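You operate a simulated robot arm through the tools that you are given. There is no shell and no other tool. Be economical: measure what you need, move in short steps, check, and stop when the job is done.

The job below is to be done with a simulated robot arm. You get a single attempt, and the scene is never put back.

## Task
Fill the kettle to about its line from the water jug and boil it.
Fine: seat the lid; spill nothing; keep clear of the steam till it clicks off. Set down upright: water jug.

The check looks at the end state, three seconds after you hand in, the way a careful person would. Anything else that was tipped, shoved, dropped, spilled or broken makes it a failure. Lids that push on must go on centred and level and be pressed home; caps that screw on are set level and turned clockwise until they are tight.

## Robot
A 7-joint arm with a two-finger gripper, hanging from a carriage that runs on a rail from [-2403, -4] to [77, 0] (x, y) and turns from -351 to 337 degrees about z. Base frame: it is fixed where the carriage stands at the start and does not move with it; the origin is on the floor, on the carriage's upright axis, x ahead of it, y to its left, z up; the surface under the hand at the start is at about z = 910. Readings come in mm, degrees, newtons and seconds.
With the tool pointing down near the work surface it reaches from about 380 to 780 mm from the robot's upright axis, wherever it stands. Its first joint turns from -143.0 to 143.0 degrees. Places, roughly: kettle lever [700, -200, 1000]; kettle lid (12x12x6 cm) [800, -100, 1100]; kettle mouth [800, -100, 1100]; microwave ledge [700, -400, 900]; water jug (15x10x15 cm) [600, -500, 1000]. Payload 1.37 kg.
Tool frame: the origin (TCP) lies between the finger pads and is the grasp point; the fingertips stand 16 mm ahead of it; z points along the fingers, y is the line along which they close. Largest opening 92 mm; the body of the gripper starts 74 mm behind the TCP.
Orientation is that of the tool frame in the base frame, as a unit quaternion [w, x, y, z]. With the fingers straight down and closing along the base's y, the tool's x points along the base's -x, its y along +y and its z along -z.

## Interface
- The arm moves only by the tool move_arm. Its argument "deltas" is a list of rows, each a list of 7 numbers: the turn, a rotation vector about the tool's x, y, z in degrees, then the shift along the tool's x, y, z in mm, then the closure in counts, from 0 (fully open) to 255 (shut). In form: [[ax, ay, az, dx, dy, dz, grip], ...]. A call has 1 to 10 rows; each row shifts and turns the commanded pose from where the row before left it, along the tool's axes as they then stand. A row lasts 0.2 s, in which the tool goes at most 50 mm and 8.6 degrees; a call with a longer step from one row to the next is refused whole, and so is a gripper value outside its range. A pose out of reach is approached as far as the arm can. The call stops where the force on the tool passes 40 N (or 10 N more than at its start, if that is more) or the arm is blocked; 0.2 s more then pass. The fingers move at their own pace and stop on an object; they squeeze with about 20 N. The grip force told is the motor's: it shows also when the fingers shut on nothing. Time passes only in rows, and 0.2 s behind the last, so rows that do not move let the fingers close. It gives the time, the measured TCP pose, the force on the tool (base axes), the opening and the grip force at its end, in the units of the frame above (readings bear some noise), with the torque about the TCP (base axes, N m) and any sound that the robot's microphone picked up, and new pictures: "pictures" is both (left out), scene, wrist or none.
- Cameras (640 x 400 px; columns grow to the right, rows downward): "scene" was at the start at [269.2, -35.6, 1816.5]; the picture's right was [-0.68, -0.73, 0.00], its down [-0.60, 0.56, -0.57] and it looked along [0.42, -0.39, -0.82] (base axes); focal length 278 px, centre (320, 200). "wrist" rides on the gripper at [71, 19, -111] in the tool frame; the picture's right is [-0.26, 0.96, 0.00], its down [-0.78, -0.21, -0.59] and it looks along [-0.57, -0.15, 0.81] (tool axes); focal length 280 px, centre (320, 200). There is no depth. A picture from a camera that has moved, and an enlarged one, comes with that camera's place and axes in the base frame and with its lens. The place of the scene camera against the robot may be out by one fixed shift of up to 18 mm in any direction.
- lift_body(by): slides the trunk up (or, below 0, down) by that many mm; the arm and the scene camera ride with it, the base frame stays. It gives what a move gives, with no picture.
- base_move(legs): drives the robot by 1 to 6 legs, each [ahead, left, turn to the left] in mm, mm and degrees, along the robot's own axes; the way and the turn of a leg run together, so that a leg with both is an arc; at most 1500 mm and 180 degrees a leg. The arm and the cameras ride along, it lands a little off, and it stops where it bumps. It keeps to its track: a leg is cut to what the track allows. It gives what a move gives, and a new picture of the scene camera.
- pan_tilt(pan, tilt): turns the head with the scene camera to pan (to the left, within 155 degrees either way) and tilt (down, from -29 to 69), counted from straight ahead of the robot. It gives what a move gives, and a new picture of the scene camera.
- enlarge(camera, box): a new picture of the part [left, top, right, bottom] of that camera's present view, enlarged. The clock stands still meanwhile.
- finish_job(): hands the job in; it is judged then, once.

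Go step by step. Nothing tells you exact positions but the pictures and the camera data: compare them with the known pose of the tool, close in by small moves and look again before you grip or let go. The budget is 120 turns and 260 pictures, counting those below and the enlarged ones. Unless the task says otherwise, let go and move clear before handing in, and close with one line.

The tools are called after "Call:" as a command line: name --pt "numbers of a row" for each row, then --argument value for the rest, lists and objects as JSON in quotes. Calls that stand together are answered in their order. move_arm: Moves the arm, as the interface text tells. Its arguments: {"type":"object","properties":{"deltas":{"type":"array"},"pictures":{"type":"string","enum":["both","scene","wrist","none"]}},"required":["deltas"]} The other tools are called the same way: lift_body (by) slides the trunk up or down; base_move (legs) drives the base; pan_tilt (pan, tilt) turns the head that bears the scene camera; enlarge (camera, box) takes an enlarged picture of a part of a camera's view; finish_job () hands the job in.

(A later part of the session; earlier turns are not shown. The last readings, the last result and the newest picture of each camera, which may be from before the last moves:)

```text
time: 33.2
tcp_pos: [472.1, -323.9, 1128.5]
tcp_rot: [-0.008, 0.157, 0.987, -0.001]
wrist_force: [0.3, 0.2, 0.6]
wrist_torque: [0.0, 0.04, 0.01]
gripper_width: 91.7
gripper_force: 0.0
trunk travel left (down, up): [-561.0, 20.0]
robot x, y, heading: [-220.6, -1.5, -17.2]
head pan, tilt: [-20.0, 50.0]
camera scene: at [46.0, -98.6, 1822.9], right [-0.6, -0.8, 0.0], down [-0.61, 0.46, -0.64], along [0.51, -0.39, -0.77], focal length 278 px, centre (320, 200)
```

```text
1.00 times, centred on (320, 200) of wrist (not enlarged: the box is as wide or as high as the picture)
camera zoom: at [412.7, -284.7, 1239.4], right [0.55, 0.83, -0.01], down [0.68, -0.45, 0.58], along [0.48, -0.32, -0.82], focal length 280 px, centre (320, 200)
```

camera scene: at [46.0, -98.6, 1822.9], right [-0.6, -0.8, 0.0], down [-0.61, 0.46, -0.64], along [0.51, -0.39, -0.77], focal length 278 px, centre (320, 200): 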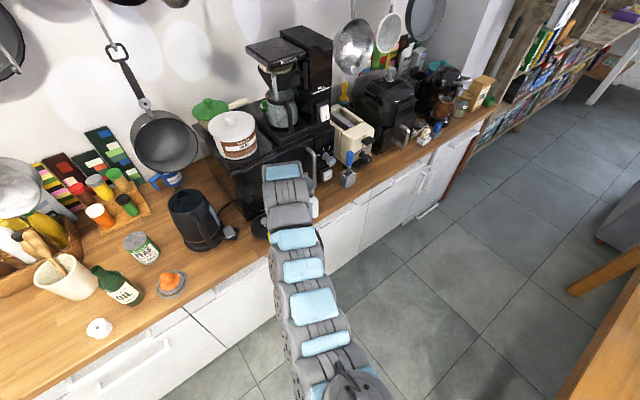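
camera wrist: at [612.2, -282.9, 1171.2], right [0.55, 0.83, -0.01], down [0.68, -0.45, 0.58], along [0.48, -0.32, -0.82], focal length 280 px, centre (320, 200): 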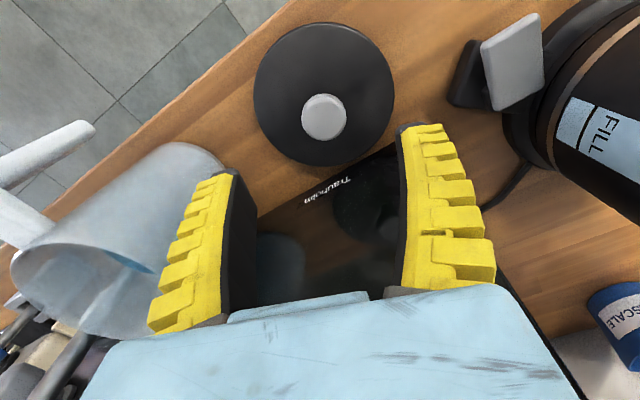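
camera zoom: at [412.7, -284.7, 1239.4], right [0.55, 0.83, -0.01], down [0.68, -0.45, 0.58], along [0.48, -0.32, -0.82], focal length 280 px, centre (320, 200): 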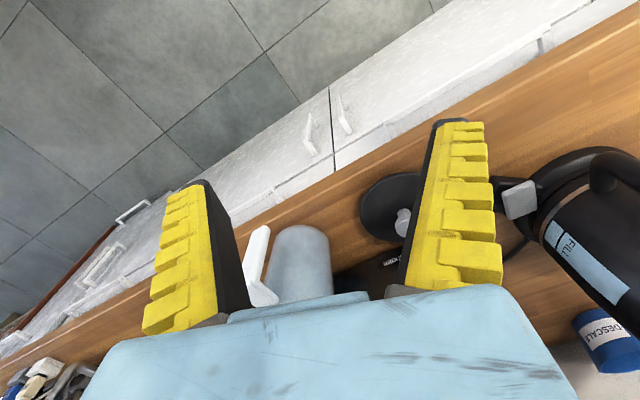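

Now I'll straighten the yaw and move right so that the hand is in line with the jug's handle, before pitching the tool to horizontal.

Call:
move_arm --pt "0 0 -8 0 0 0 0" --pt "0 0 -8 0 0 0 0" --pt "0 0 0 0 -40 0 0" --pt "0 0 0 0 -40 0 0" --pt "0 0 0 0 -40 0 0" --pt "0 0 0 0 -40 0 0" --pt "0 0 0 0 0 0 0" --pictures "wrist"

Call:
enlarge --camera "wrist" --box '[200, 130, 440, 300]'

```text
time: 34.8
tcp_pos: [455.3, -462.9, 1133.5]
tcp_rot: [-0.009, 0.019, 1.0, 0.002]
wrist_force: [0.0, 0.2, 0.0]
wrist_torque: [-0.02, 0.01, -0.01]
gripper_width: 92.2
gripper_force: 0.0
out of reach, approached as far as the arm can: row 6
trunk travel left (down, up): [-561.0, 20.0]
robot x, y, heading: [-222.0, -4.0, -17.0]
head pan, tilt: [-20.0, 50.0]
camera wrist: at [386.8, -440.9, 1242.5], right [0.3, 0.95, 0.0], down [0.78, -0.24, 0.58], along [0.55, -0.17, -0.82], focal length 280 px, centre (320, 200)
```

wrist: 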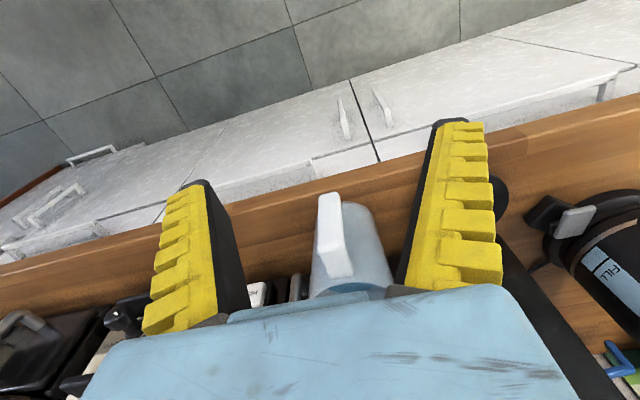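

```text
2.35 times, centred on (320, 215) of wrist
camera zoom: at [386.8, -440.9, 1242.5], right [0.3, 0.95, 0.0], down [0.78, -0.24, 0.58], along [0.55, -0.17, -0.82], focal length 660 px, centre (320, 165)
```

zoom: 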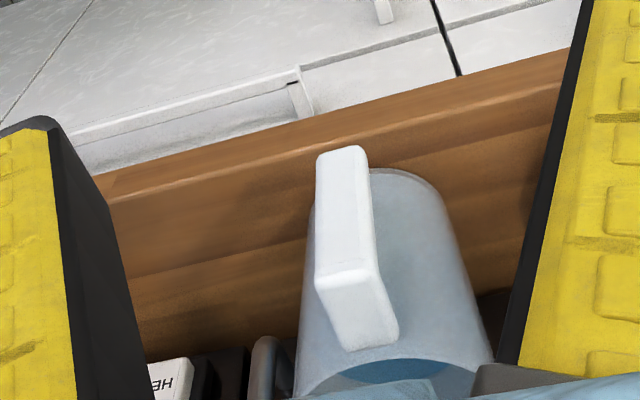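

The handle is clear: outer corner at x≈565, z≈1055, free lower end near 973, y≈-487. I'll pitch the tool to horizontal while in free space.

Call:
move_arm --pt "0 -8.5 0 0 -12 0 0" --pt "0 -8.5 0 0 -12 0 0" --pt "0 -8.5 0 0 0 0 0" --pt "0 -8.5 0 0 0 0 0" --pt "0 -8.5 0 0 0 0 0" --pt "0 -8.5 0 0 0 0 0" --pt "0 -8.5 0 0 0 0 0" --pt "0 -8.5 0 0 0 0 0" --pt "0 -8.5 0 0 0 0 0" --pt "0 0 0 0 0 0 0"

```text
time: 37.0
tcp_pos: [454.8, -488.3, 1132.1]
tcp_rot: [0.613, 0.016, 0.79, -0.012]
wrist_force: [-0.8, -0.1, -0.4]
wrist_torque: [-0.01, -0.01, 0.03]
gripper_width: 91.9
gripper_force: 0.1
trunk travel left (down, up): [-561.0, 20.0]
robot x, y, heading: [-221.9, 2.8, -17.5]
head pan, tilt: [-20.0, 50.0]
camera scene: at [45.9, -98.6, 1822.9], right [-0.6, -0.8, 0.0], down [-0.61, 0.46, -0.64], along [0.51, -0.39, -0.77], focal length 278 px, centre (320, 200)
camera wrist: at [330.5, -463.9, 1088.5], right [0.1, 0.96, 0.26], down [-0.39, -0.2, 0.9], along [0.92, -0.19, 0.35], focal length 280 px, centre (320, 200)
```

scene: 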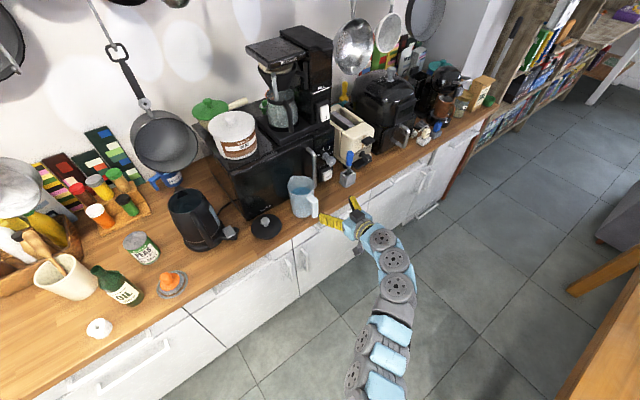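
wrist: 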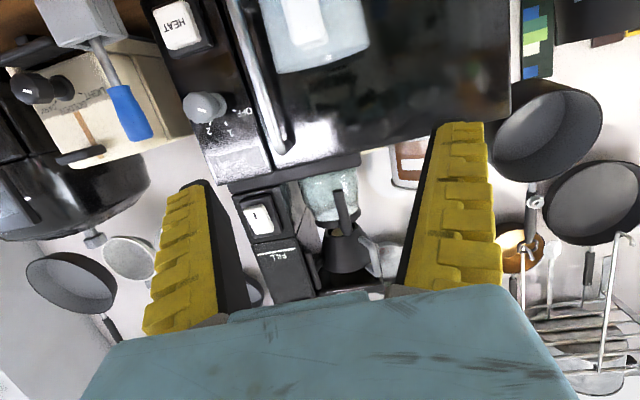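

The tool is nearly horizontal. I'll finish the pitch and lower to the handle's top-bar height, still in front of it.

Call:
move_arm --pt "0 -8.5 0 0 0 0 0" --pt "0 0 0 45 0 4 0" --pt "0 0 0 44 0 4 0" --pt "0 0 0 0 0 25 0" --pt "0 0 0 0 0 0 0"

Call:
enlarge --camera "scene" --box '[270, 160, 390, 240]'

```text
time: 38.2
tcp_pos: [478.4, -489.0, 1042.1]
tcp_rot: [0.67, 0.015, 0.743, -0.012]
wrist_force: [-0.7, 0.2, 0.3]
wrist_torque: [0.01, 0.0, 0.02]
gripper_width: 91.8
gripper_force: 0.1
trunk travel left (down, up): [-561.0, 20.0]
robot x, y, heading: [-224.1, 1.9, -17.2]
head pan, tilt: [-20.0, 50.0]
camera scene: at [46.0, -98.6, 1823.0], right [-0.6, -0.8, 0.0], down [-0.61, 0.46, -0.64], along [0.51, -0.39, -0.77], focal length 278 px, centre (320, 200)
camera wrist: at [361.6, -464.9, 980.6], right [0.06, 0.96, 0.26], down [-0.51, -0.19, 0.84], along [0.86, -0.19, 0.48], focal length 280 px, centre (320, 200)
```

scene: 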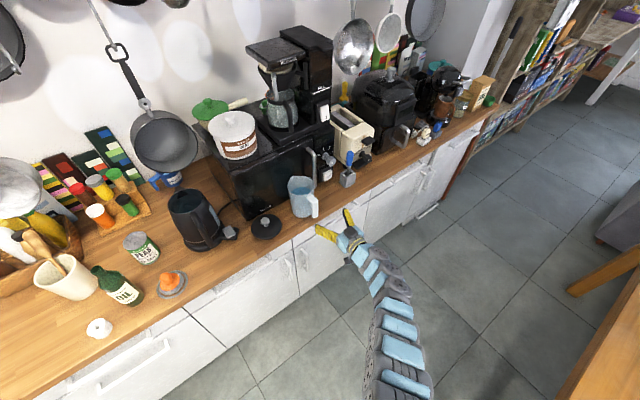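
wrist: 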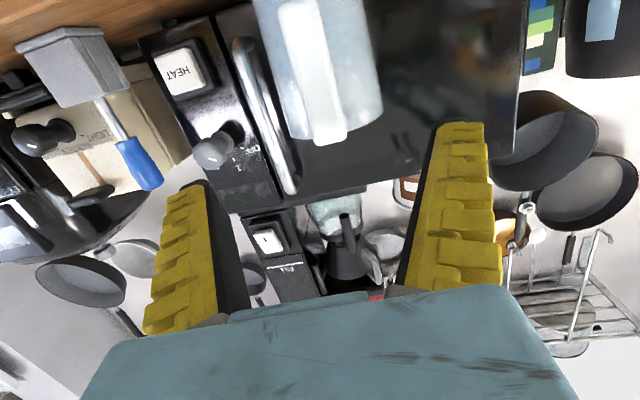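

```text
5.00 times, centred on (330, 200) of scene
camera zoom: at [46.0, -98.6, 1823.0], right [-0.6, -0.8, 0.0], down [-0.61, 0.46, -0.64], along [0.51, -0.39, -0.77], focal length 1388 px, centre (270, 200)
```

zoom: 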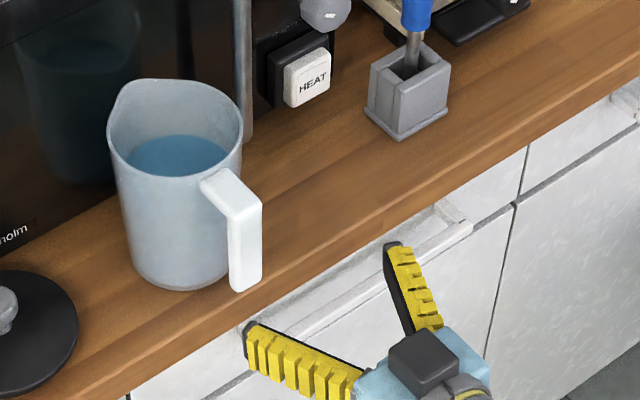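

The handle's top bar appears near z≈1037, y≈-490. I'll slide the open fingers over it, stopping for a check before closing.

Call:
move_arm --pt "0 0 0 -2 1 40 0" --pt "0 0 0 -2 1 40 0" --pt "0 0 0 -1 1 28 0" --pt "0 0 0 0 0 0 0"

Call:
enlarge --camera "scene" --box '[270, 160, 390, 240]'

```text
time: 39.2
tcp_pos: [530.6, -477.4, 1060.1]
tcp_rot: [0.67, 0.016, 0.742, -0.013]
wrist_force: [0.1, -0.5, 0.2]
wrist_torque: [0.01, -0.02, -0.02]
gripper_width: 91.8
gripper_force: 0.0
out of reach, approached as far as the arm can: row 1, 2, 3
trunk travel left (down, up): [-561.0, 20.0]
robot x, y, heading: [-225.2, 3.3, -17.2]
head pan, tilt: [-20.0, 50.0]
camera scene: at [46.0, -98.6, 1822.9], right [-0.6, -0.8, 0.0], down [-0.61, 0.46, -0.64], along [0.51, -0.39, -0.77], focal length 278 px, centre (320, 200)
camera wrist: at [414.6, -453.9, 999.5], right [0.06, 0.96, 0.26], down [-0.51, -0.19, 0.84], along [0.85, -0.19, 0.48], focal length 280 px, centre (320, 200)
```

scene: 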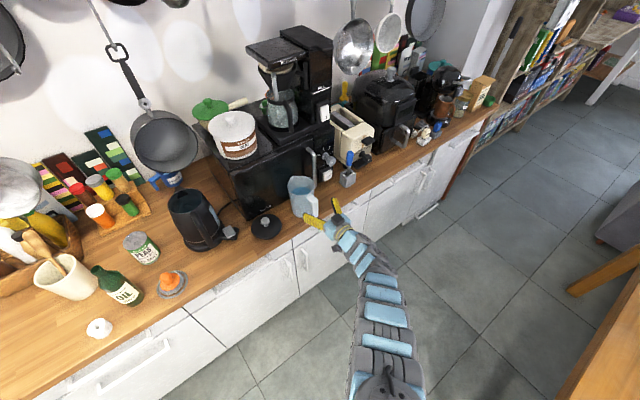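
wrist: 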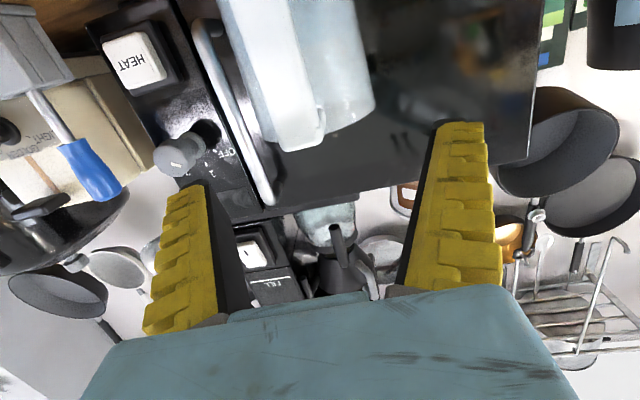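

```text
5.00 times, centred on (330, 200) of scene
camera zoom: at [46.0, -98.6, 1822.9], right [-0.6, -0.8, 0.0], down [-0.61, 0.46, -0.64], along [0.51, -0.39, -0.77], focal length 1388 px, centre (270, 200)
```

zoom: 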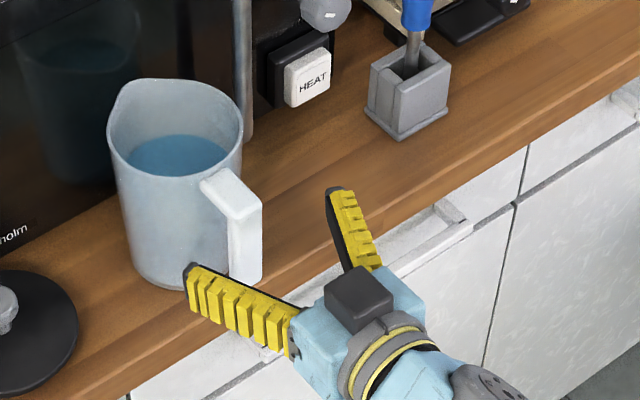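

That was the outer reach limit, so I'll pull the hand back, drive the carriage 150 mm forward, and re-approach.

Call:
move_arm --pt "0 0 0 0 0 -45 0" --pt "0 0 0 5 -4 -45 0" --pt "0 0 0 10 -4 -45 0" --pt "0 0 0 20 -8 -40 0" --pt "0 0 0 0 0 0 0" --pictures "none"

Call:
base_move --legs '[[143, 44, 0]]'

```text
time: 40.4
tcp_pos: [348.3, -487.9, 1042.1]
tcp_rot: [0.67, 0.015, 0.742, -0.012]
wrist_force: [-0.1, 0.2, 0.3]
wrist_torque: [0.02, 0.01, 0.0]
gripper_width: 91.8
gripper_force: 0.0
trunk travel left (down, up): [-561.0, 20.0]
robot x, y, heading: [-221.3, 0.7, -17.5]
head pan, tilt: [-20.0, 50.0]
```

```text
time: 41.8
tcp_pos: [496.2, -491.6, 1042.0]
tcp_rot: [0.67, 0.017, 0.742, -0.014]
wrist_force: [0.6, 0.2, 0.1]
wrist_torque: [-0.03, 0.01, 0.01]
gripper_width: 92.0
gripper_force: 0.1
trunk travel left (down, up): [-561.0, 20.0]
robot x, y, heading: [-76.6, 0.9, -17.3]
head pan, tilt: [-20.0, 50.0]
camera scene: at [193.7, -99.7, 1822.9], right [-0.61, -0.79, 0.0], down [-0.61, 0.47, -0.64], along [0.51, -0.39, -0.77], focal length 278 px, centre (320, 200)
```

scene: 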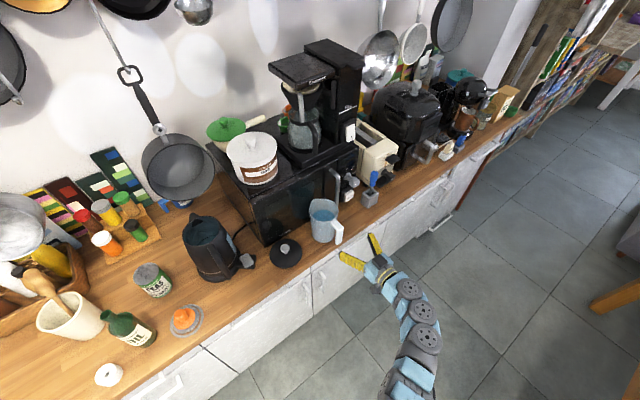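

Now the slow approach over the handle, with a check halfway.

Call:
move_arm --pt "0 0 0 -2 2 30 0" --pt "0 0 0 -1 2 30 0" --pt "0 0 0 0 0 0 0"

Call:
enlarge --camera "scene" --box '[280, 180, 400, 280]'

```text
time: 42.6
tcp_pos: [556.6, -489.7, 1038.2]
tcp_rot: [0.67, 0.017, 0.742, -0.014]
wrist_force: [0.6, -0.1, 0.2]
wrist_torque: [0.03, 0.02, 0.0]
gripper_width: 92.0
gripper_force: 0.1
trunk travel left (down, up): [-561.0, 20.0]
robot x, y, heading: [-72.1, -3.3, -17.4]
head pan, tilt: [-20.0, 50.0]
camera scene: at [193.8, -99.7, 1823.0], right [-0.61, -0.79, 0.0], down [-0.61, 0.47, -0.64], along [0.51, -0.39, -0.77], focal length 278 px, centre (320, 200)
camera wrist: at [440.0, -466.0, 977.5], right [0.07, 0.96, 0.26], down [-0.52, -0.19, 0.84], along [0.85, -0.19, 0.48], focal length 280 px, centre (320, 200)
```

scene: 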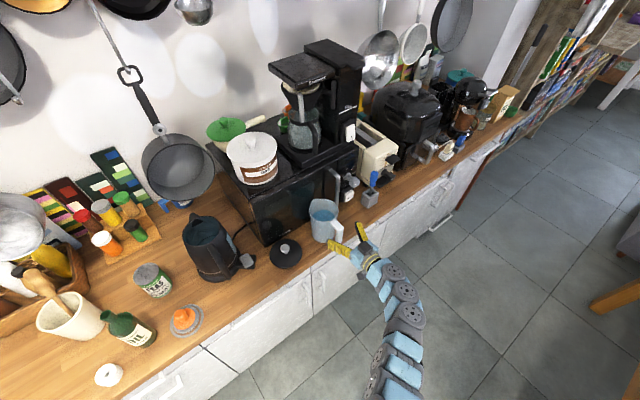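
wrist: 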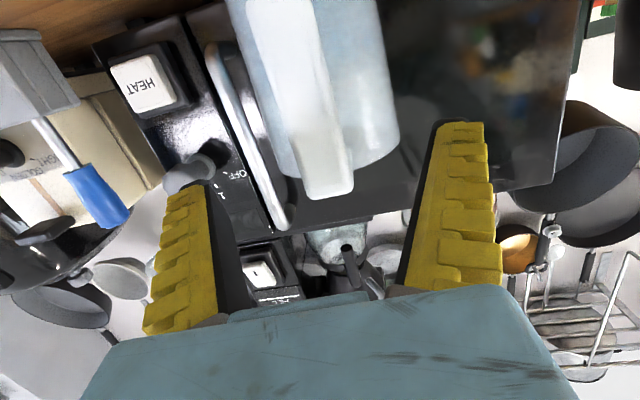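

```text
4.00 times, centred on (340, 230) of scene
camera zoom: at [193.8, -99.7, 1823.0], right [-0.61, -0.79, 0.0], down [-0.61, 0.47, -0.64], along [0.51, -0.39, -0.77], focal length 1110 px, centre (240, 80)
```

zoom: 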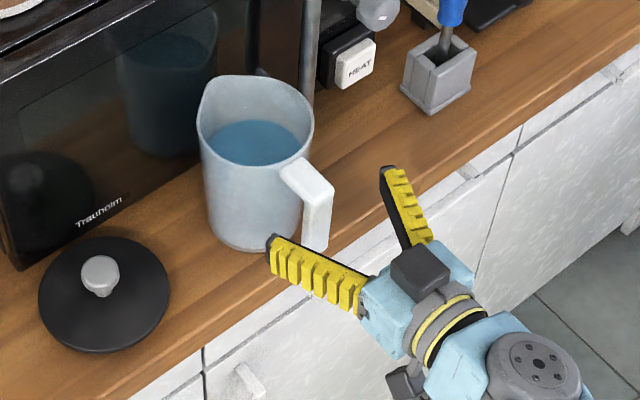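

Alignment looks good in height and side. I'll go forward the last 27 mm and close on the bar.

Call:
move_arm --pt "0 0 0 -1 1 27 0" --pt "0 0 0 0 0 0 0" --pt "0 0 0 0 0 0 120" --pt "0 0 0 0 0 0 200" --pt "0 0 0 0 0 0 255" --pt "0 0 0 0 0 0 255" --pt "0 0 0 0 0 0 255"

Call:
enlarge --camera "scene" --box '[280, 180, 400, 280]'

```text
time: 44.2
tcp_pos: [583.0, -489.9, 1035.4]
tcp_rot: [0.669, 0.018, 0.743, -0.014]
wrist_force: [-3.2, 1.0, 3.5]
wrist_torque: [-0.05, -0.04, 0.06]
gripper_width: 21.0
gripper_force: 19.8
trunk travel left (down, up): [-561.0, 20.0]
robot x, y, heading: [-70.6, 0.1, -17.4]
head pan, tilt: [-20.0, 50.0]
camera scene: at [193.7, -99.7, 1822.9], right [-0.61, -0.79, 0.0], down [-0.61, 0.47, -0.64], along [0.51, -0.39, -0.77], focal length 278 px, centre (320, 200)
camera wrist: at [466.9, -465.6, 974.7], right [0.07, 0.96, 0.26], down [-0.52, -0.19, 0.84], along [0.85, -0.19, 0.48], focal length 280 px, centre (320, 200)
```

scene: 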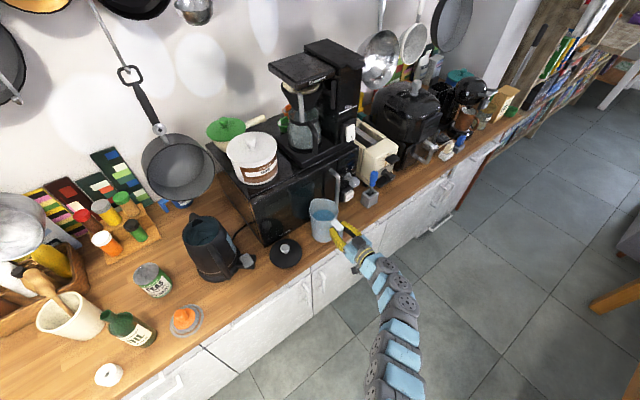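
wrist: 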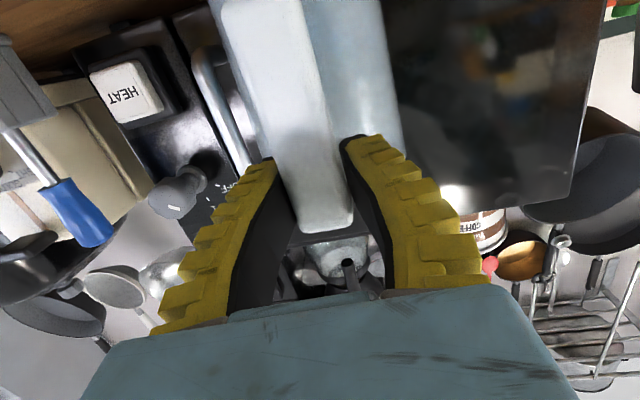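

```text
4.00 times, centred on (340, 230) of scene
camera zoom: at [193.7, -99.7, 1822.9], right [-0.61, -0.79, 0.0], down [-0.61, 0.47, -0.64], along [0.51, -0.39, -0.77], focal length 1110 px, centre (240, 80)
```

zoom: 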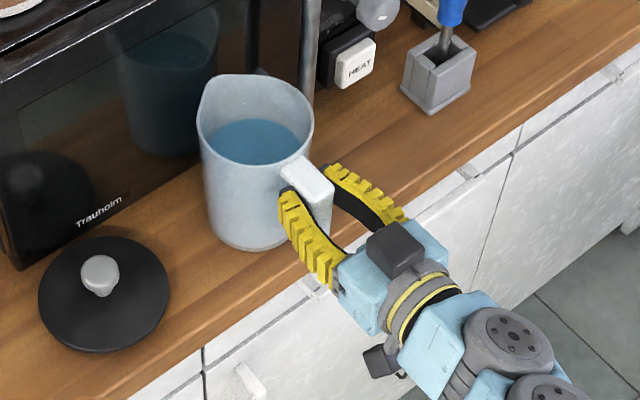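

The handle is firmly held at 21 mm. I'll lift just a little to see whether the jug sags.

Call:
move_arm --pt "0 0 0 -4 0 0 255" --pt "0 0 0 -4 0 0 255" --pt "0 0 0 -4 0 0 255" --pt "0 0 0 0 0 0 255" --pictures "scene"

Call:
enlarge --camera "scene" --box '[280, 180, 400, 280]'

```text
time: 45.2
tcp_pos: [583.6, -489.5, 1046.4]
tcp_rot: [0.668, 0.017, 0.743, -0.013]
wrist_force: [-0.4, 0.3, -6.5]
wrist_torque: [-0.02, 0.45, 0.0]
gripper_width: 19.8
gripper_force: 20.2
trunk travel left (down, up): [-561.0, 20.0]
robot x, y, heading: [-72.6, 0.6, -17.5]
head pan, tilt: [-20.0, 50.0]
camera scene: at [193.6, -99.5, 1822.7], right [-0.61, -0.79, 0.0], down [-0.61, 0.47, -0.64], along [0.51, -0.39, -0.77], focal length 278 px, centre (320, 200)
```

scene: 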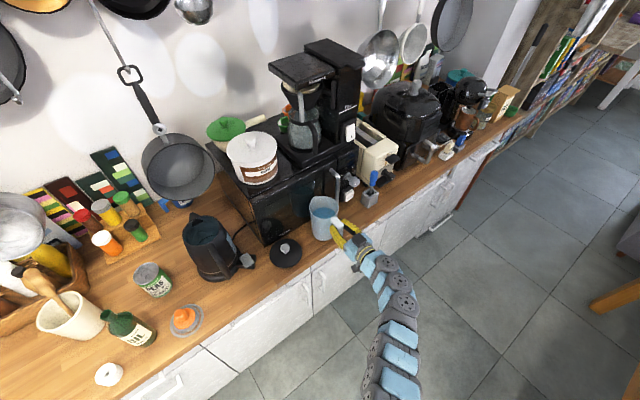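

```text
4.00 times, centred on (340, 230) of scene
camera zoom: at [193.6, -99.5, 1822.7], right [-0.61, -0.79, 0.0], down [-0.61, 0.47, -0.64], along [0.51, -0.39, -0.77], focal length 1110 px, centre (240, 80)
```

zoom: 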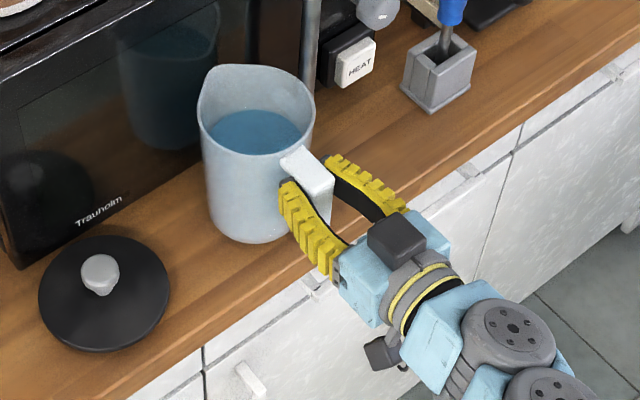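

The jug hangs level, about 6.5 N. I'll raise it gently to carry height.

Call:
move_arm --pt "0 0 0 -12 0 1 255" --pt "0 0 0 -24 0 2 255" --pt "0 0 0 -25 0 2 255" --pt "0 0 0 -25 0 2 255" --pt "0 0 0 -25 0 2 255" --pt "0 0 0 -25 0 2 255" --pt "0 0 0 -25 0 2 255" --pt "0 0 0 -25 0 2 255" --pt "0 0 0 -20 0 2 255" --pt "0 0 0 -12 0 1 255" --pictures "scene"

```text
time: 47.4
tcp_pos: [623.0, -493.1, 1262.2]
tcp_rot: [0.67, 0.017, 0.742, -0.013]
wrist_force: [-0.6, 0.2, -6.1]
wrist_torque: [0.01, 0.16, -0.02]
gripper_width: 19.5
gripper_force: 20.0
trunk travel left (down, up): [-561.0, 20.0]
robot x, y, heading: [-73.4, 2.3, -17.7]
head pan, tilt: [-20.0, 50.0]
camera scene: at [193.6, -99.5, 1822.7], right [-0.61, -0.79, 0.0], down [-0.61, 0.47, -0.64], along [0.51, -0.39, -0.77], focal length 278 px, centre (320, 200)
```

scene: 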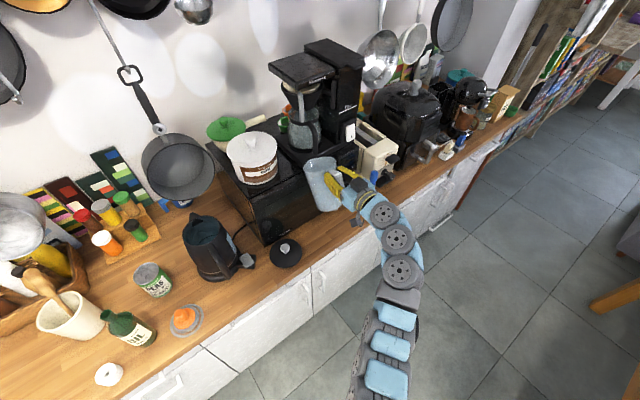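

Call:
enlarge --camera "scene" --box '[270, 130, 410, 240]'

Call:
enlarge --camera "wrist" --box '[0, 0, 640, 400]'

```text
3.64 times, centred on (340, 185) of scene
camera zoom: at [193.6, -99.5, 1822.7], right [-0.61, -0.79, 0.0], down [-0.61, 0.47, -0.64], along [0.51, -0.39, -0.77], focal length 1009 px, centre (247, 254)
```

zoom: 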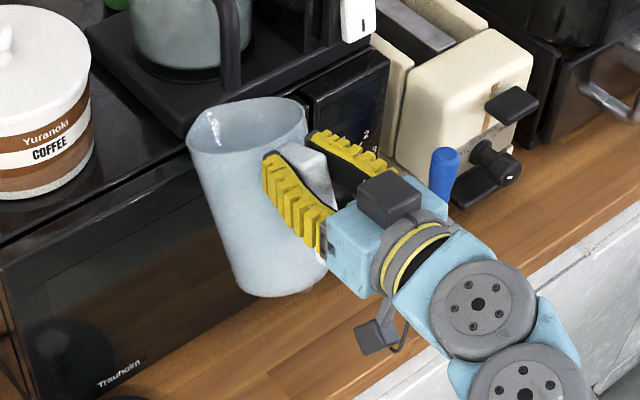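

```text
1.00 times, centred on (320, 200) of wrist (not enlarged: the box is as wide or as high as the picture)
camera zoom: at [505.9, -469.0, 1201.8], right [0.07, 0.96, 0.26], down [-0.51, -0.19, 0.84], along [0.85, -0.19, 0.48], focal length 280 px, centre (320, 200)
```

zoom: 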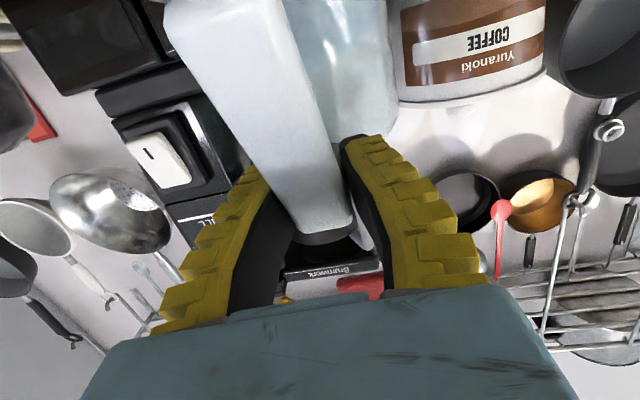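

The jug has sagged in the grip by some 20–30°. I'll gently pitch the hand up to bring it back toward level before moving on.

Call:
move_arm --pt "0 -3 0 0 0 0 255" --pt "0 -3 0 0 0 0 255" --pt "0 -3 0 0 0 0 255" --pt "0 -3 0 0 0 0 255" --pt "0 0 0 0 0 0 255" --pictures "scene"

Call:
enlarge --camera "scene" --box '[280, 130, 392, 220]'

```text
time: 48.6
tcp_pos: [623.1, -493.4, 1263.5]
tcp_rot: [0.743, 0.016, 0.669, -0.015]
wrist_force: [-0.2, -0.2, -6.5]
wrist_torque: [-0.01, 0.33, -0.02]
gripper_width: 20.0
gripper_force: 20.1
trunk travel left (down, up): [-561.0, 20.0]
robot x, y, heading: [-75.0, -3.5, -17.5]
head pan, tilt: [-20.0, 50.0]
camera scene: at [193.6, -99.5, 1822.7], right [-0.61, -0.79, 0.0], down [-0.61, 0.47, -0.64], along [0.51, -0.39, -0.77], focal length 278 px, centre (320, 200)
```

scene: 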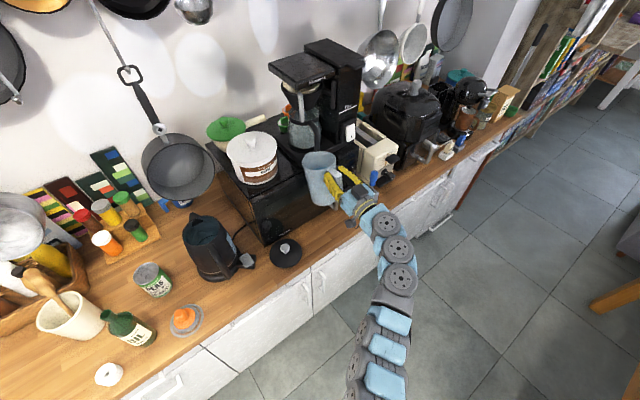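

```text
4.44 times, centred on (336, 175) of scene
camera zoom: at [193.6, -99.5, 1822.7], right [-0.61, -0.79, 0.0], down [-0.61, 0.47, -0.64], along [0.51, -0.39, -0.77], focal length 1233 px, centre (249, 311)
```

zoom: 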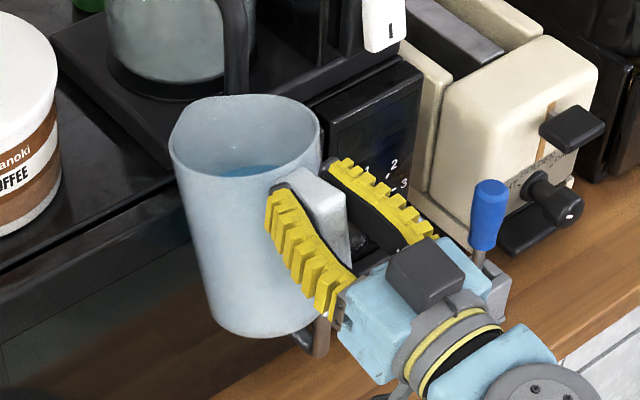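

No water lost, and the jug now sits at about 17° tilt, which is safe. I'll raise a little more and carry it left toward the kettle.

Call:
move_arm --pt "0 0 0 -14 0 1 255" --pt "0 0 0 -14 0 2 255" --pt "0 0 0 -14 6 1 255" --pt "0 0 0 0 15 0 255" --pt "0 0 0 0 25 0 255" --pt "0 0 0 0 30 0 255" --pt "0 0 0 0 30 0 255" --pt "0 0 0 0 30 0 255" --pt "0 0 0 0 30 0 255" --pt "0 0 0 0 20 0 255" --pictures "scene"

```text
time: 50.8
tcp_pos: [629.7, -305.5, 1306.3]
tcp_rot: [0.744, 0.016, 0.668, -0.016]
wrist_force: [-0.7, -0.8, -6.8]
wrist_torque: [0.0, 0.3, 0.0]
gripper_width: 19.6
gripper_force: 20.4
trunk travel left (down, up): [-561.0, 20.0]
robot x, y, heading: [-73.5, 1.5, -17.5]
head pan, tilt: [-20.0, 50.0]
camera scene: at [193.5, -99.7, 1822.7], right [-0.61, -0.79, 0.0], down [-0.61, 0.47, -0.64], along [0.51, -0.39, -0.77], focal length 278 px, centre (320, 200)
```

scene: 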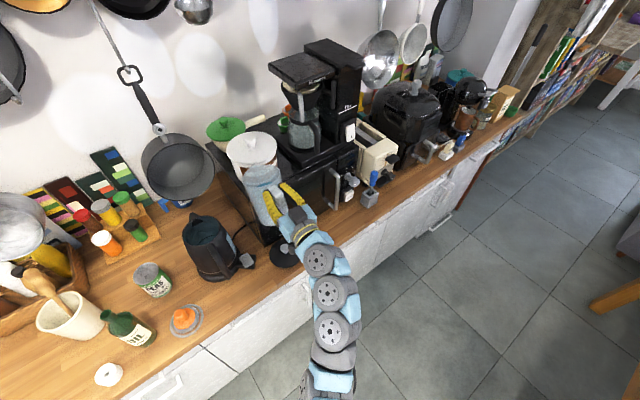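

Call:
move_arm --pt "0 0 0 0 14 0 255" --pt "0 0 0 0 25 0 255" --pt "0 0 0 0 30 0 255" --pt "0 0 0 0 30 0 255" --pt "0 0 0 0 30 0 255" --pt "0 0 0 0 30 0 255" --pt "0 0 0 0 25 0 255" --pt "0 0 0 0 12 0 255" --pt "0 0 0 0 0 0 255"

Call:
enlarge --camera "scene" --box '[140, 130, 300, 290]'

```text
time: 52.8
tcp_pos: [637.9, -109.6, 1305.6]
tcp_rot: [0.744, 0.015, 0.668, -0.015]
wrist_force: [0.2, -0.6, -6.2]
wrist_torque: [0.02, 0.3, 0.01]
gripper_width: 19.9
gripper_force: 20.0
trunk travel left (down, up): [-561.0, 20.0]
robot x, y, heading: [-72.2, -0.7, -17.5]
head pan, tilt: [-20.0, 50.0]
camera scene: at [193.6, -99.6, 1822.7], right [-0.61, -0.79, 0.0], down [-0.61, 0.47, -0.64], along [0.51, -0.39, -0.77], focal length 278 px, centre (320, 200)
camera wrist: at [536.3, -86.0, 1222.5], right [0.01, 0.96, 0.26], down [-0.68, -0.18, 0.71], along [0.74, -0.19, 0.65], focal length 280 px, centre (320, 200)
```

scene: 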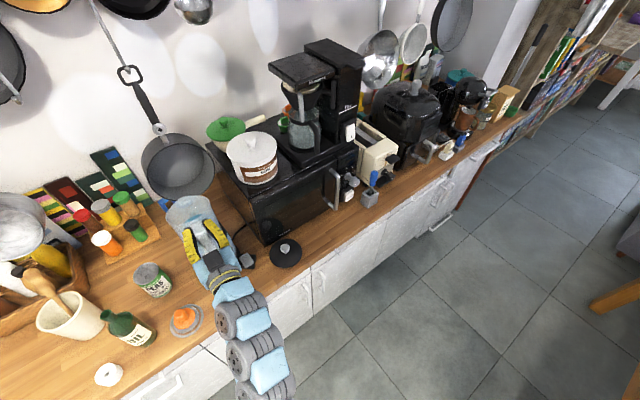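
wrist: 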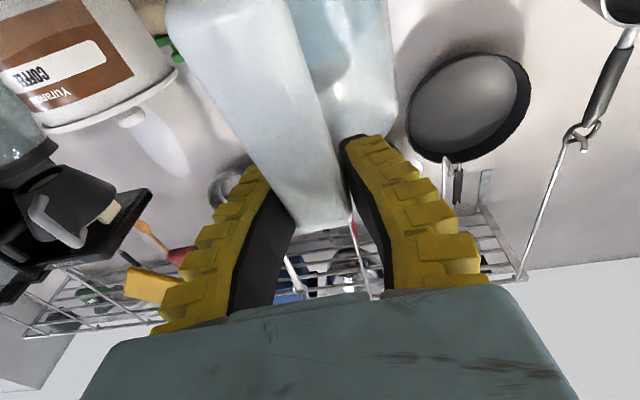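

```text
2.50 times, centred on (220, 210) of scene
camera zoom: at [193.6, -99.6, 1822.7], right [-0.61, -0.79, 0.0], down [-0.61, 0.47, -0.64], along [0.51, -0.39, -0.77], focal length 694 px, centre (570, 175)
```

zoom: 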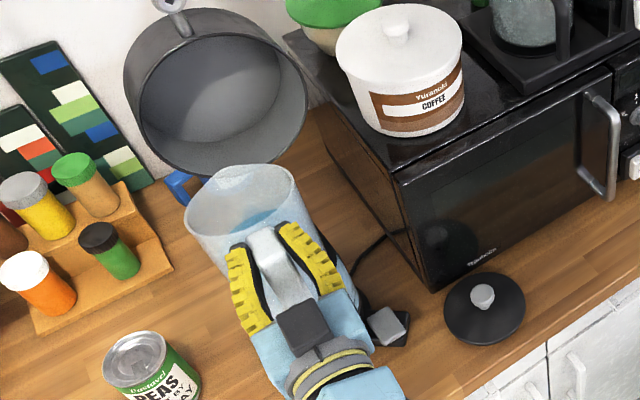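

The jug is above the kettle. I'll look closer at where the spout is before tilting.

Call:
enlarge --camera "scene" --box '[176, 185, 256, 265]'

```text
5.00 times, centred on (216, 225) of scene
camera zoom: at [193.6, -99.6, 1822.7], right [-0.61, -0.79, 0.0], down [-0.61, 0.47, -0.64], along [0.51, -0.39, -0.77], focal length 1388 px, centre (840, 75)
```

zoom: 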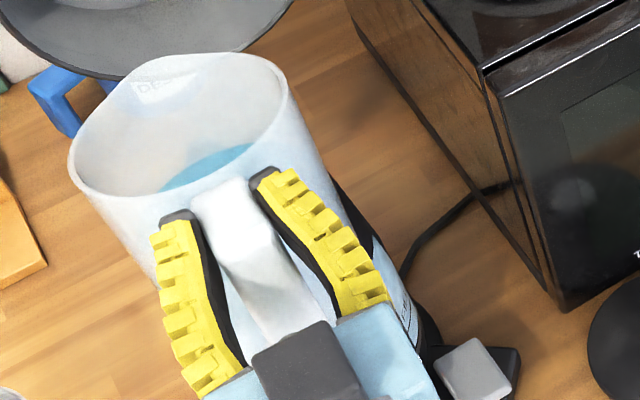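

The spout is at roughly y≈-103, so I'll shift 8 mm right and tilt up to just short of pouring.

Call:
move_arm --pt "0 0 0 0 -8 0 255" --pt "0 3 0 0 0 0 255" --pt "0 3 0 0 0 0 255" --pt "0 3 0 0 0 0 255" --pt "0 3 0 0 0 0 255" --pt "0 3 0 0 0 0 255" --pt "0 3 0 0 0 0 255" --pt "0 0 0 0 0 0 255"

Call:
enlarge --camera "scene" --box '[166, 185, 262, 281]'

```text
time: 54.6
tcp_pos: [637.7, -119.1, 1306.6]
tcp_rot: [0.629, 0.018, 0.777, -0.012]
wrist_force: [0.1, 0.0, -5.2]
wrist_torque: [0.01, 0.13, 0.0]
gripper_width: 19.8
gripper_force: 20.5
trunk travel left (down, up): [-561.0, 20.0]
robot x, y, heading: [-78.8, -2.1, -17.3]
head pan, tilt: [-20.0, 50.0]
camera scene: at [193.6, -99.6, 1822.7], right [-0.61, -0.79, 0.0], down [-0.61, 0.47, -0.64], along [0.51, -0.39, -0.77], focal length 278 px, centre (320, 200)
camera wrist: at [517.0, -94.3, 1258.6], right [0.1, 0.96, 0.26], down [-0.42, -0.2, 0.88], along [0.9, -0.2, 0.39], focal length 280 px, centre (320, 200)
```

scene: 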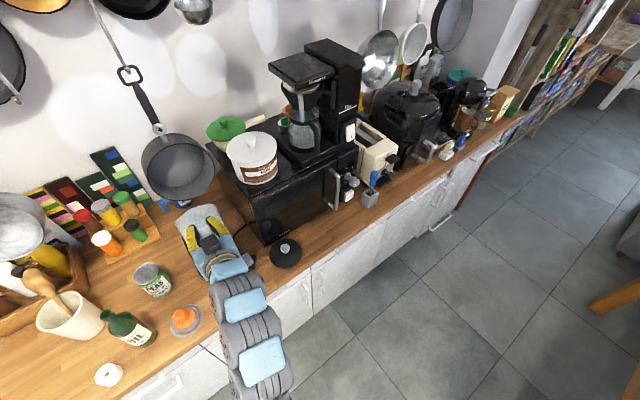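
wrist: 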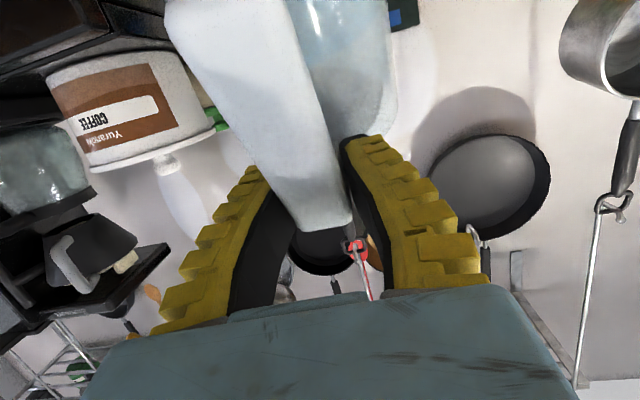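

```text
4.17 times, centred on (214, 233) of scene
camera zoom: at [193.6, -99.6, 1822.7], right [-0.61, -0.79, 0.0], down [-0.61, 0.47, -0.64], along [0.51, -0.39, -0.77], focal length 1156 px, centre (762, 62)
```

zoom: 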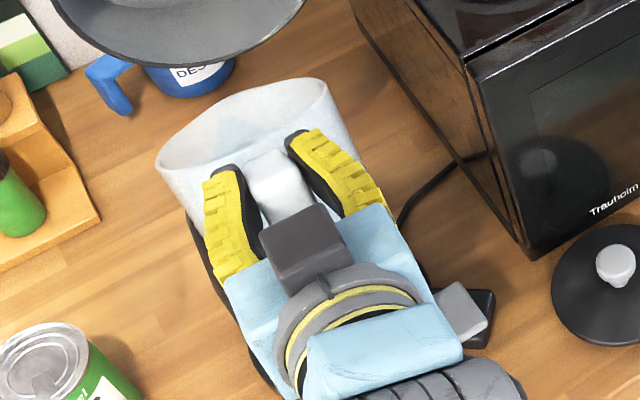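

The weight dropped from ~6.4 to 5.2 N, so some water may already be pouring. I'll hold and check the surroundings for a spill.

Call:
move_arm --pt "0 0 0 0 0 0 255" --pt "0 0 0 0 0 0 255" --pictures "none"

Call:
enlarge --camera "scene" --box '[150, 185, 262, 297]'

Call:
enlarge --camera "wrist" --box '[160, 0, 420, 160]'

```text
time: 55.2
tcp_pos: [638.9, -119.6, 1305.6]
tcp_rot: [0.629, 0.019, 0.777, -0.013]
wrist_force: [0.2, 0.2, -6.7]
wrist_torque: [0.01, 0.12, 0.0]
gripper_width: 19.6
gripper_force: 20.3
trunk travel left (down, up): [-561.0, 20.0]
robot x, y, heading: [-71.5, 1.3, -17.4]
head pan, tilt: [-20.0, 50.0]
```

```text
3.57 times, centred on (206, 241) of scene
camera zoom: at [193.6, -99.6, 1822.7], right [-0.61, -0.79, 0.0], down [-0.61, 0.47, -0.64], along [0.51, -0.39, -0.77], focal length 991 px, centre (727, 54)
```

zoom: 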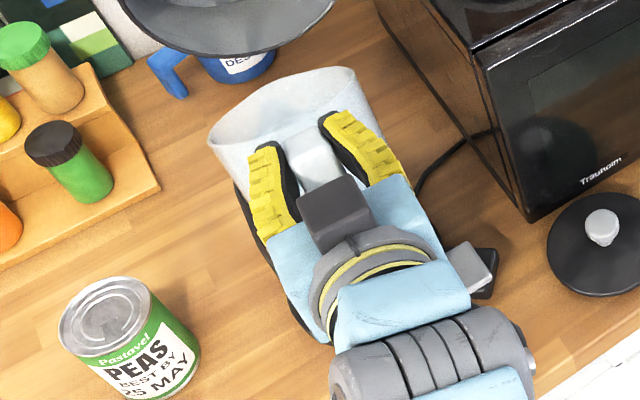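

```text
2.46 times, centred on (290, 80) of wrist
camera zoom: at [517.1, -94.4, 1258.5], right [0.1, 0.96, 0.26], down [-0.42, -0.2, 0.88], along [0.9, -0.2, 0.39], focal length 690 px, centre (394, 495)
```

zoom: 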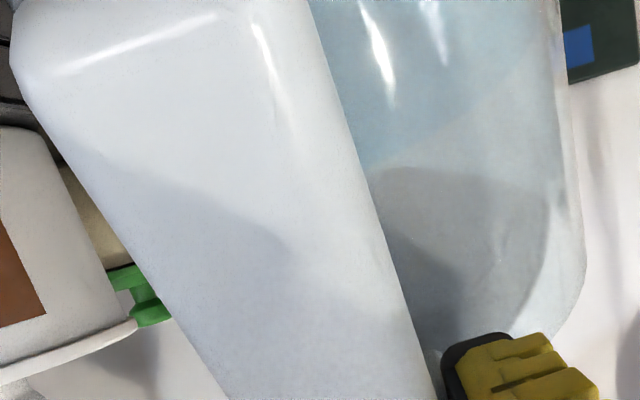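

Still 6.7 N: the reading was noise, and nothing has poured yet. I'll tilt slowly about the spout to about 44° and watch.

Call:
move_arm --pt "0 2 0 -4.8 0 1.3 255" --pt "0 2 0 -4.8 0 1.3 255" --pt "0 2 0 -4.8 0 1.3 255" --pt "0 1.5 0 -3.6 0 1 255" --pt "0 0 0 0 0 0 255"

Call:
enlarge --camera "scene" --box '[150, 185, 262, 297]'

```text
time: 56.4
tcp_pos: [648.4, -119.4, 1320.7]
tcp_rot: [0.578, 0.019, 0.816, -0.012]
wrist_force: [1.5, -0.3, -5.1]
wrist_torque: [0.02, 0.09, -0.02]
gripper_width: 19.3
gripper_force: 20.0
trunk travel left (down, up): [-561.0, 20.0]
robot x, y, heading: [-74.4, 3.2, -17.5]
head pan, tilt: [-20.0, 50.0]
camera scene: at [193.6, -99.6, 1822.8], right [-0.61, -0.79, 0.0], down [-0.61, 0.47, -0.64], along [0.51, -0.39, -0.77], focal length 278 px, centre (320, 200)
camera wrist: at [522.3, -94.6, 1290.7], right [0.13, 0.96, 0.25], down [-0.3, -0.2, 0.93], along [0.94, -0.2, 0.27], focal length 280 px, centre (320, 200)
```

scene: 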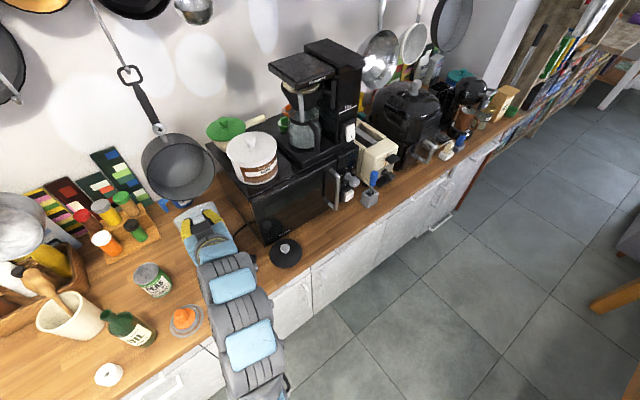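
wrist: 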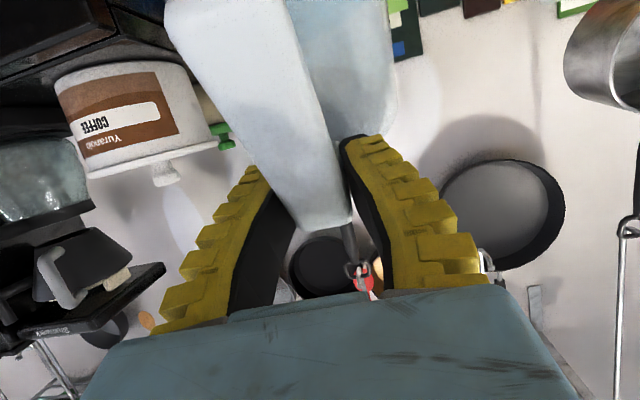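

```text
3.57 times, centred on (206, 241) of scene
camera zoom: at [193.6, -99.6, 1822.8], right [-0.61, -0.79, 0.0], down [-0.61, 0.47, -0.64], along [0.51, -0.39, -0.77], focal length 991 px, centre (727, 54)
```

zoom: 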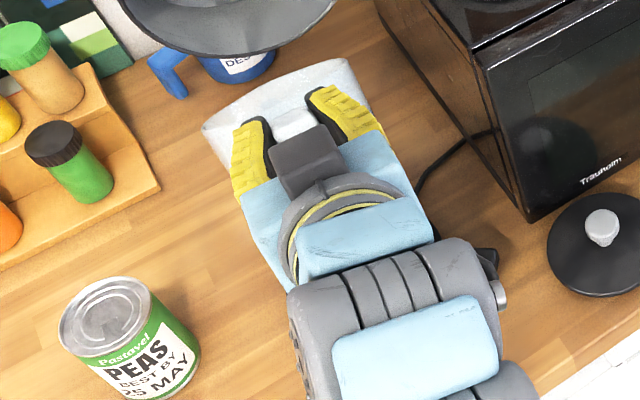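

Call:
move_arm --pt "0 0 0 0 0 0 255" --pt "0 0 0 0 0 0 255" --pictures "none"

Call:
move_arm --pt "0 0 0 0 0 0 255" --pictures "none"

Call:
move_arm --pt "0 0 0 0 0 0 255" --pictures "none"

```text
time: 57.0
tcp_pos: [648.8, -118.5, 1322.2]
tcp_rot: [0.578, 0.019, 0.816, -0.012]
wrist_force: [0.8, -0.6, -6.1]
wrist_torque: [0.0, 0.08, 0.02]
gripper_width: 19.4
gripper_force: 19.9
trunk travel left (down, up): [-561.0, 20.0]
robot x, y, heading: [-73.7, 0.5, -17.1]
head pan, tilt: [-20.0, 50.0]
```

```text
time: 57.4
tcp_pos: [650.0, -119.0, 1322.3]
tcp_rot: [0.578, 0.018, 0.816, -0.011]
wrist_force: [0.1, 0.3, -5.3]
wrist_torque: [-0.01, 0.07, -0.01]
gripper_width: 19.4
gripper_force: 19.7
trunk travel left (down, up): [-561.0, 20.0]
robot x, y, heading: [-71.1, -1.4, -17.3]
head pan, tilt: [-20.0, 50.0]
```

```text
time: 57.8
tcp_pos: [648.6, -119.3, 1320.8]
tcp_rot: [0.577, 0.019, 0.817, -0.012]
wrist_force: [0.0, -0.3, -6.3]
wrist_torque: [0.0, 0.03, -0.01]
gripper_width: 19.4
gripper_force: 19.9
trunk travel left (down, up): [-561.0, 20.0]
robot x, y, heading: [-72.4, 0.0, -17.5]
head pan, tilt: [-20.0, 50.0]
```

Roughly 5.8 N now, so it has just begun. I'll tilt further in small steps, lowering the spout slightly.

Call:
move_arm --pt "0 2 0 -1.3 0 2.3 255" --pt "0 2 0 -1.3 0 2.3 255" --pt "0 2 0 -1.3 0 2.3 255" --pt "0 2 0 -1.3 0 2.3 255" --pt "0 0 0 0 0 0 255" --pt "0 0 0 0 0 0 255" --pt "0 0 0 0 0 0 255"

Call:
move_arm --pt "0 0 0 0 0 0 255" --pictures "none"

Call:
move_arm --pt "0 0 0 0 0 0 255" --pictures "none"

```text
time: 59.4
tcp_pos: [657.9, -119.3, 1324.3]
tcp_rot: [0.519, 0.019, 0.855, -0.01]
wrist_force: [0.6, 0.2, -4.3]
wrist_torque: [0.01, 0.01, 0.0]
gripper_width: 19.3
gripper_force: 20.2
trunk travel left (down, up): [-561.0, 20.0]
robot x, y, heading: [-73.5, -3.1, -17.6]
head pan, tilt: [-20.0, 50.0]
camera scene: at [193.6, -99.6, 1822.8], right [-0.61, -0.79, 0.0], down [-0.61, 0.47, -0.64], along [0.51, -0.39, -0.77], focal length 278 px, centre (320, 200)
camera wrist: at [529.1, -94.8, 1310.8], right [0.16, 0.96, 0.24], down [-0.17, -0.21, 0.96], along [0.97, -0.2, 0.13], focal length 280 px, centre (320, 200)
```

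scene: 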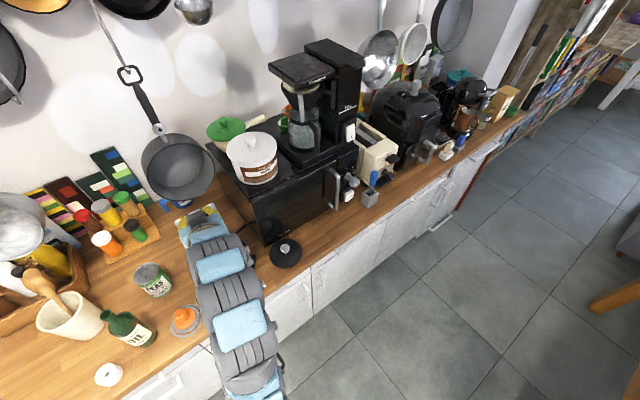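
wrist: 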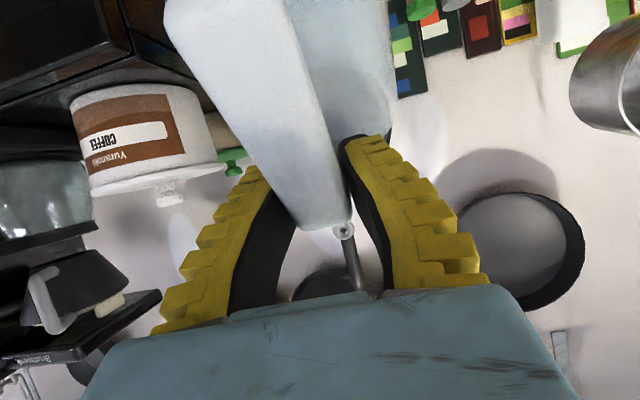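

```text
time: 59.8
tcp_pos: [659.1, -119.6, 1324.6]
tcp_rot: [0.519, 0.02, 0.854, -0.011]
wrist_force: [0.8, 0.3, -3.5]
wrist_torque: [-0.04, 0.0, 0.03]
gripper_width: 19.2
gripper_force: 20.0
trunk travel left (down, up): [-561.0, 20.0]
robot x, y, heading: [-74.1, -1.3, -17.6]
head pan, tilt: [-20.0, 50.0]
```

```text
time: 60.2
tcp_pos: [658.6, -119.0, 1324.2]
tcp_rot: [0.519, 0.019, 0.854, -0.01]
wrist_force: [-0.3, -0.6, -4.3]
wrist_torque: [0.01, 0.02, 0.03]
gripper_width: 19.0
gripper_force: 19.5
trunk travel left (down, up): [-561.0, 20.0]
robot x, y, heading: [-73.6, 2.2, -17.6]
head pan, tilt: [-20.0, 50.0]
```

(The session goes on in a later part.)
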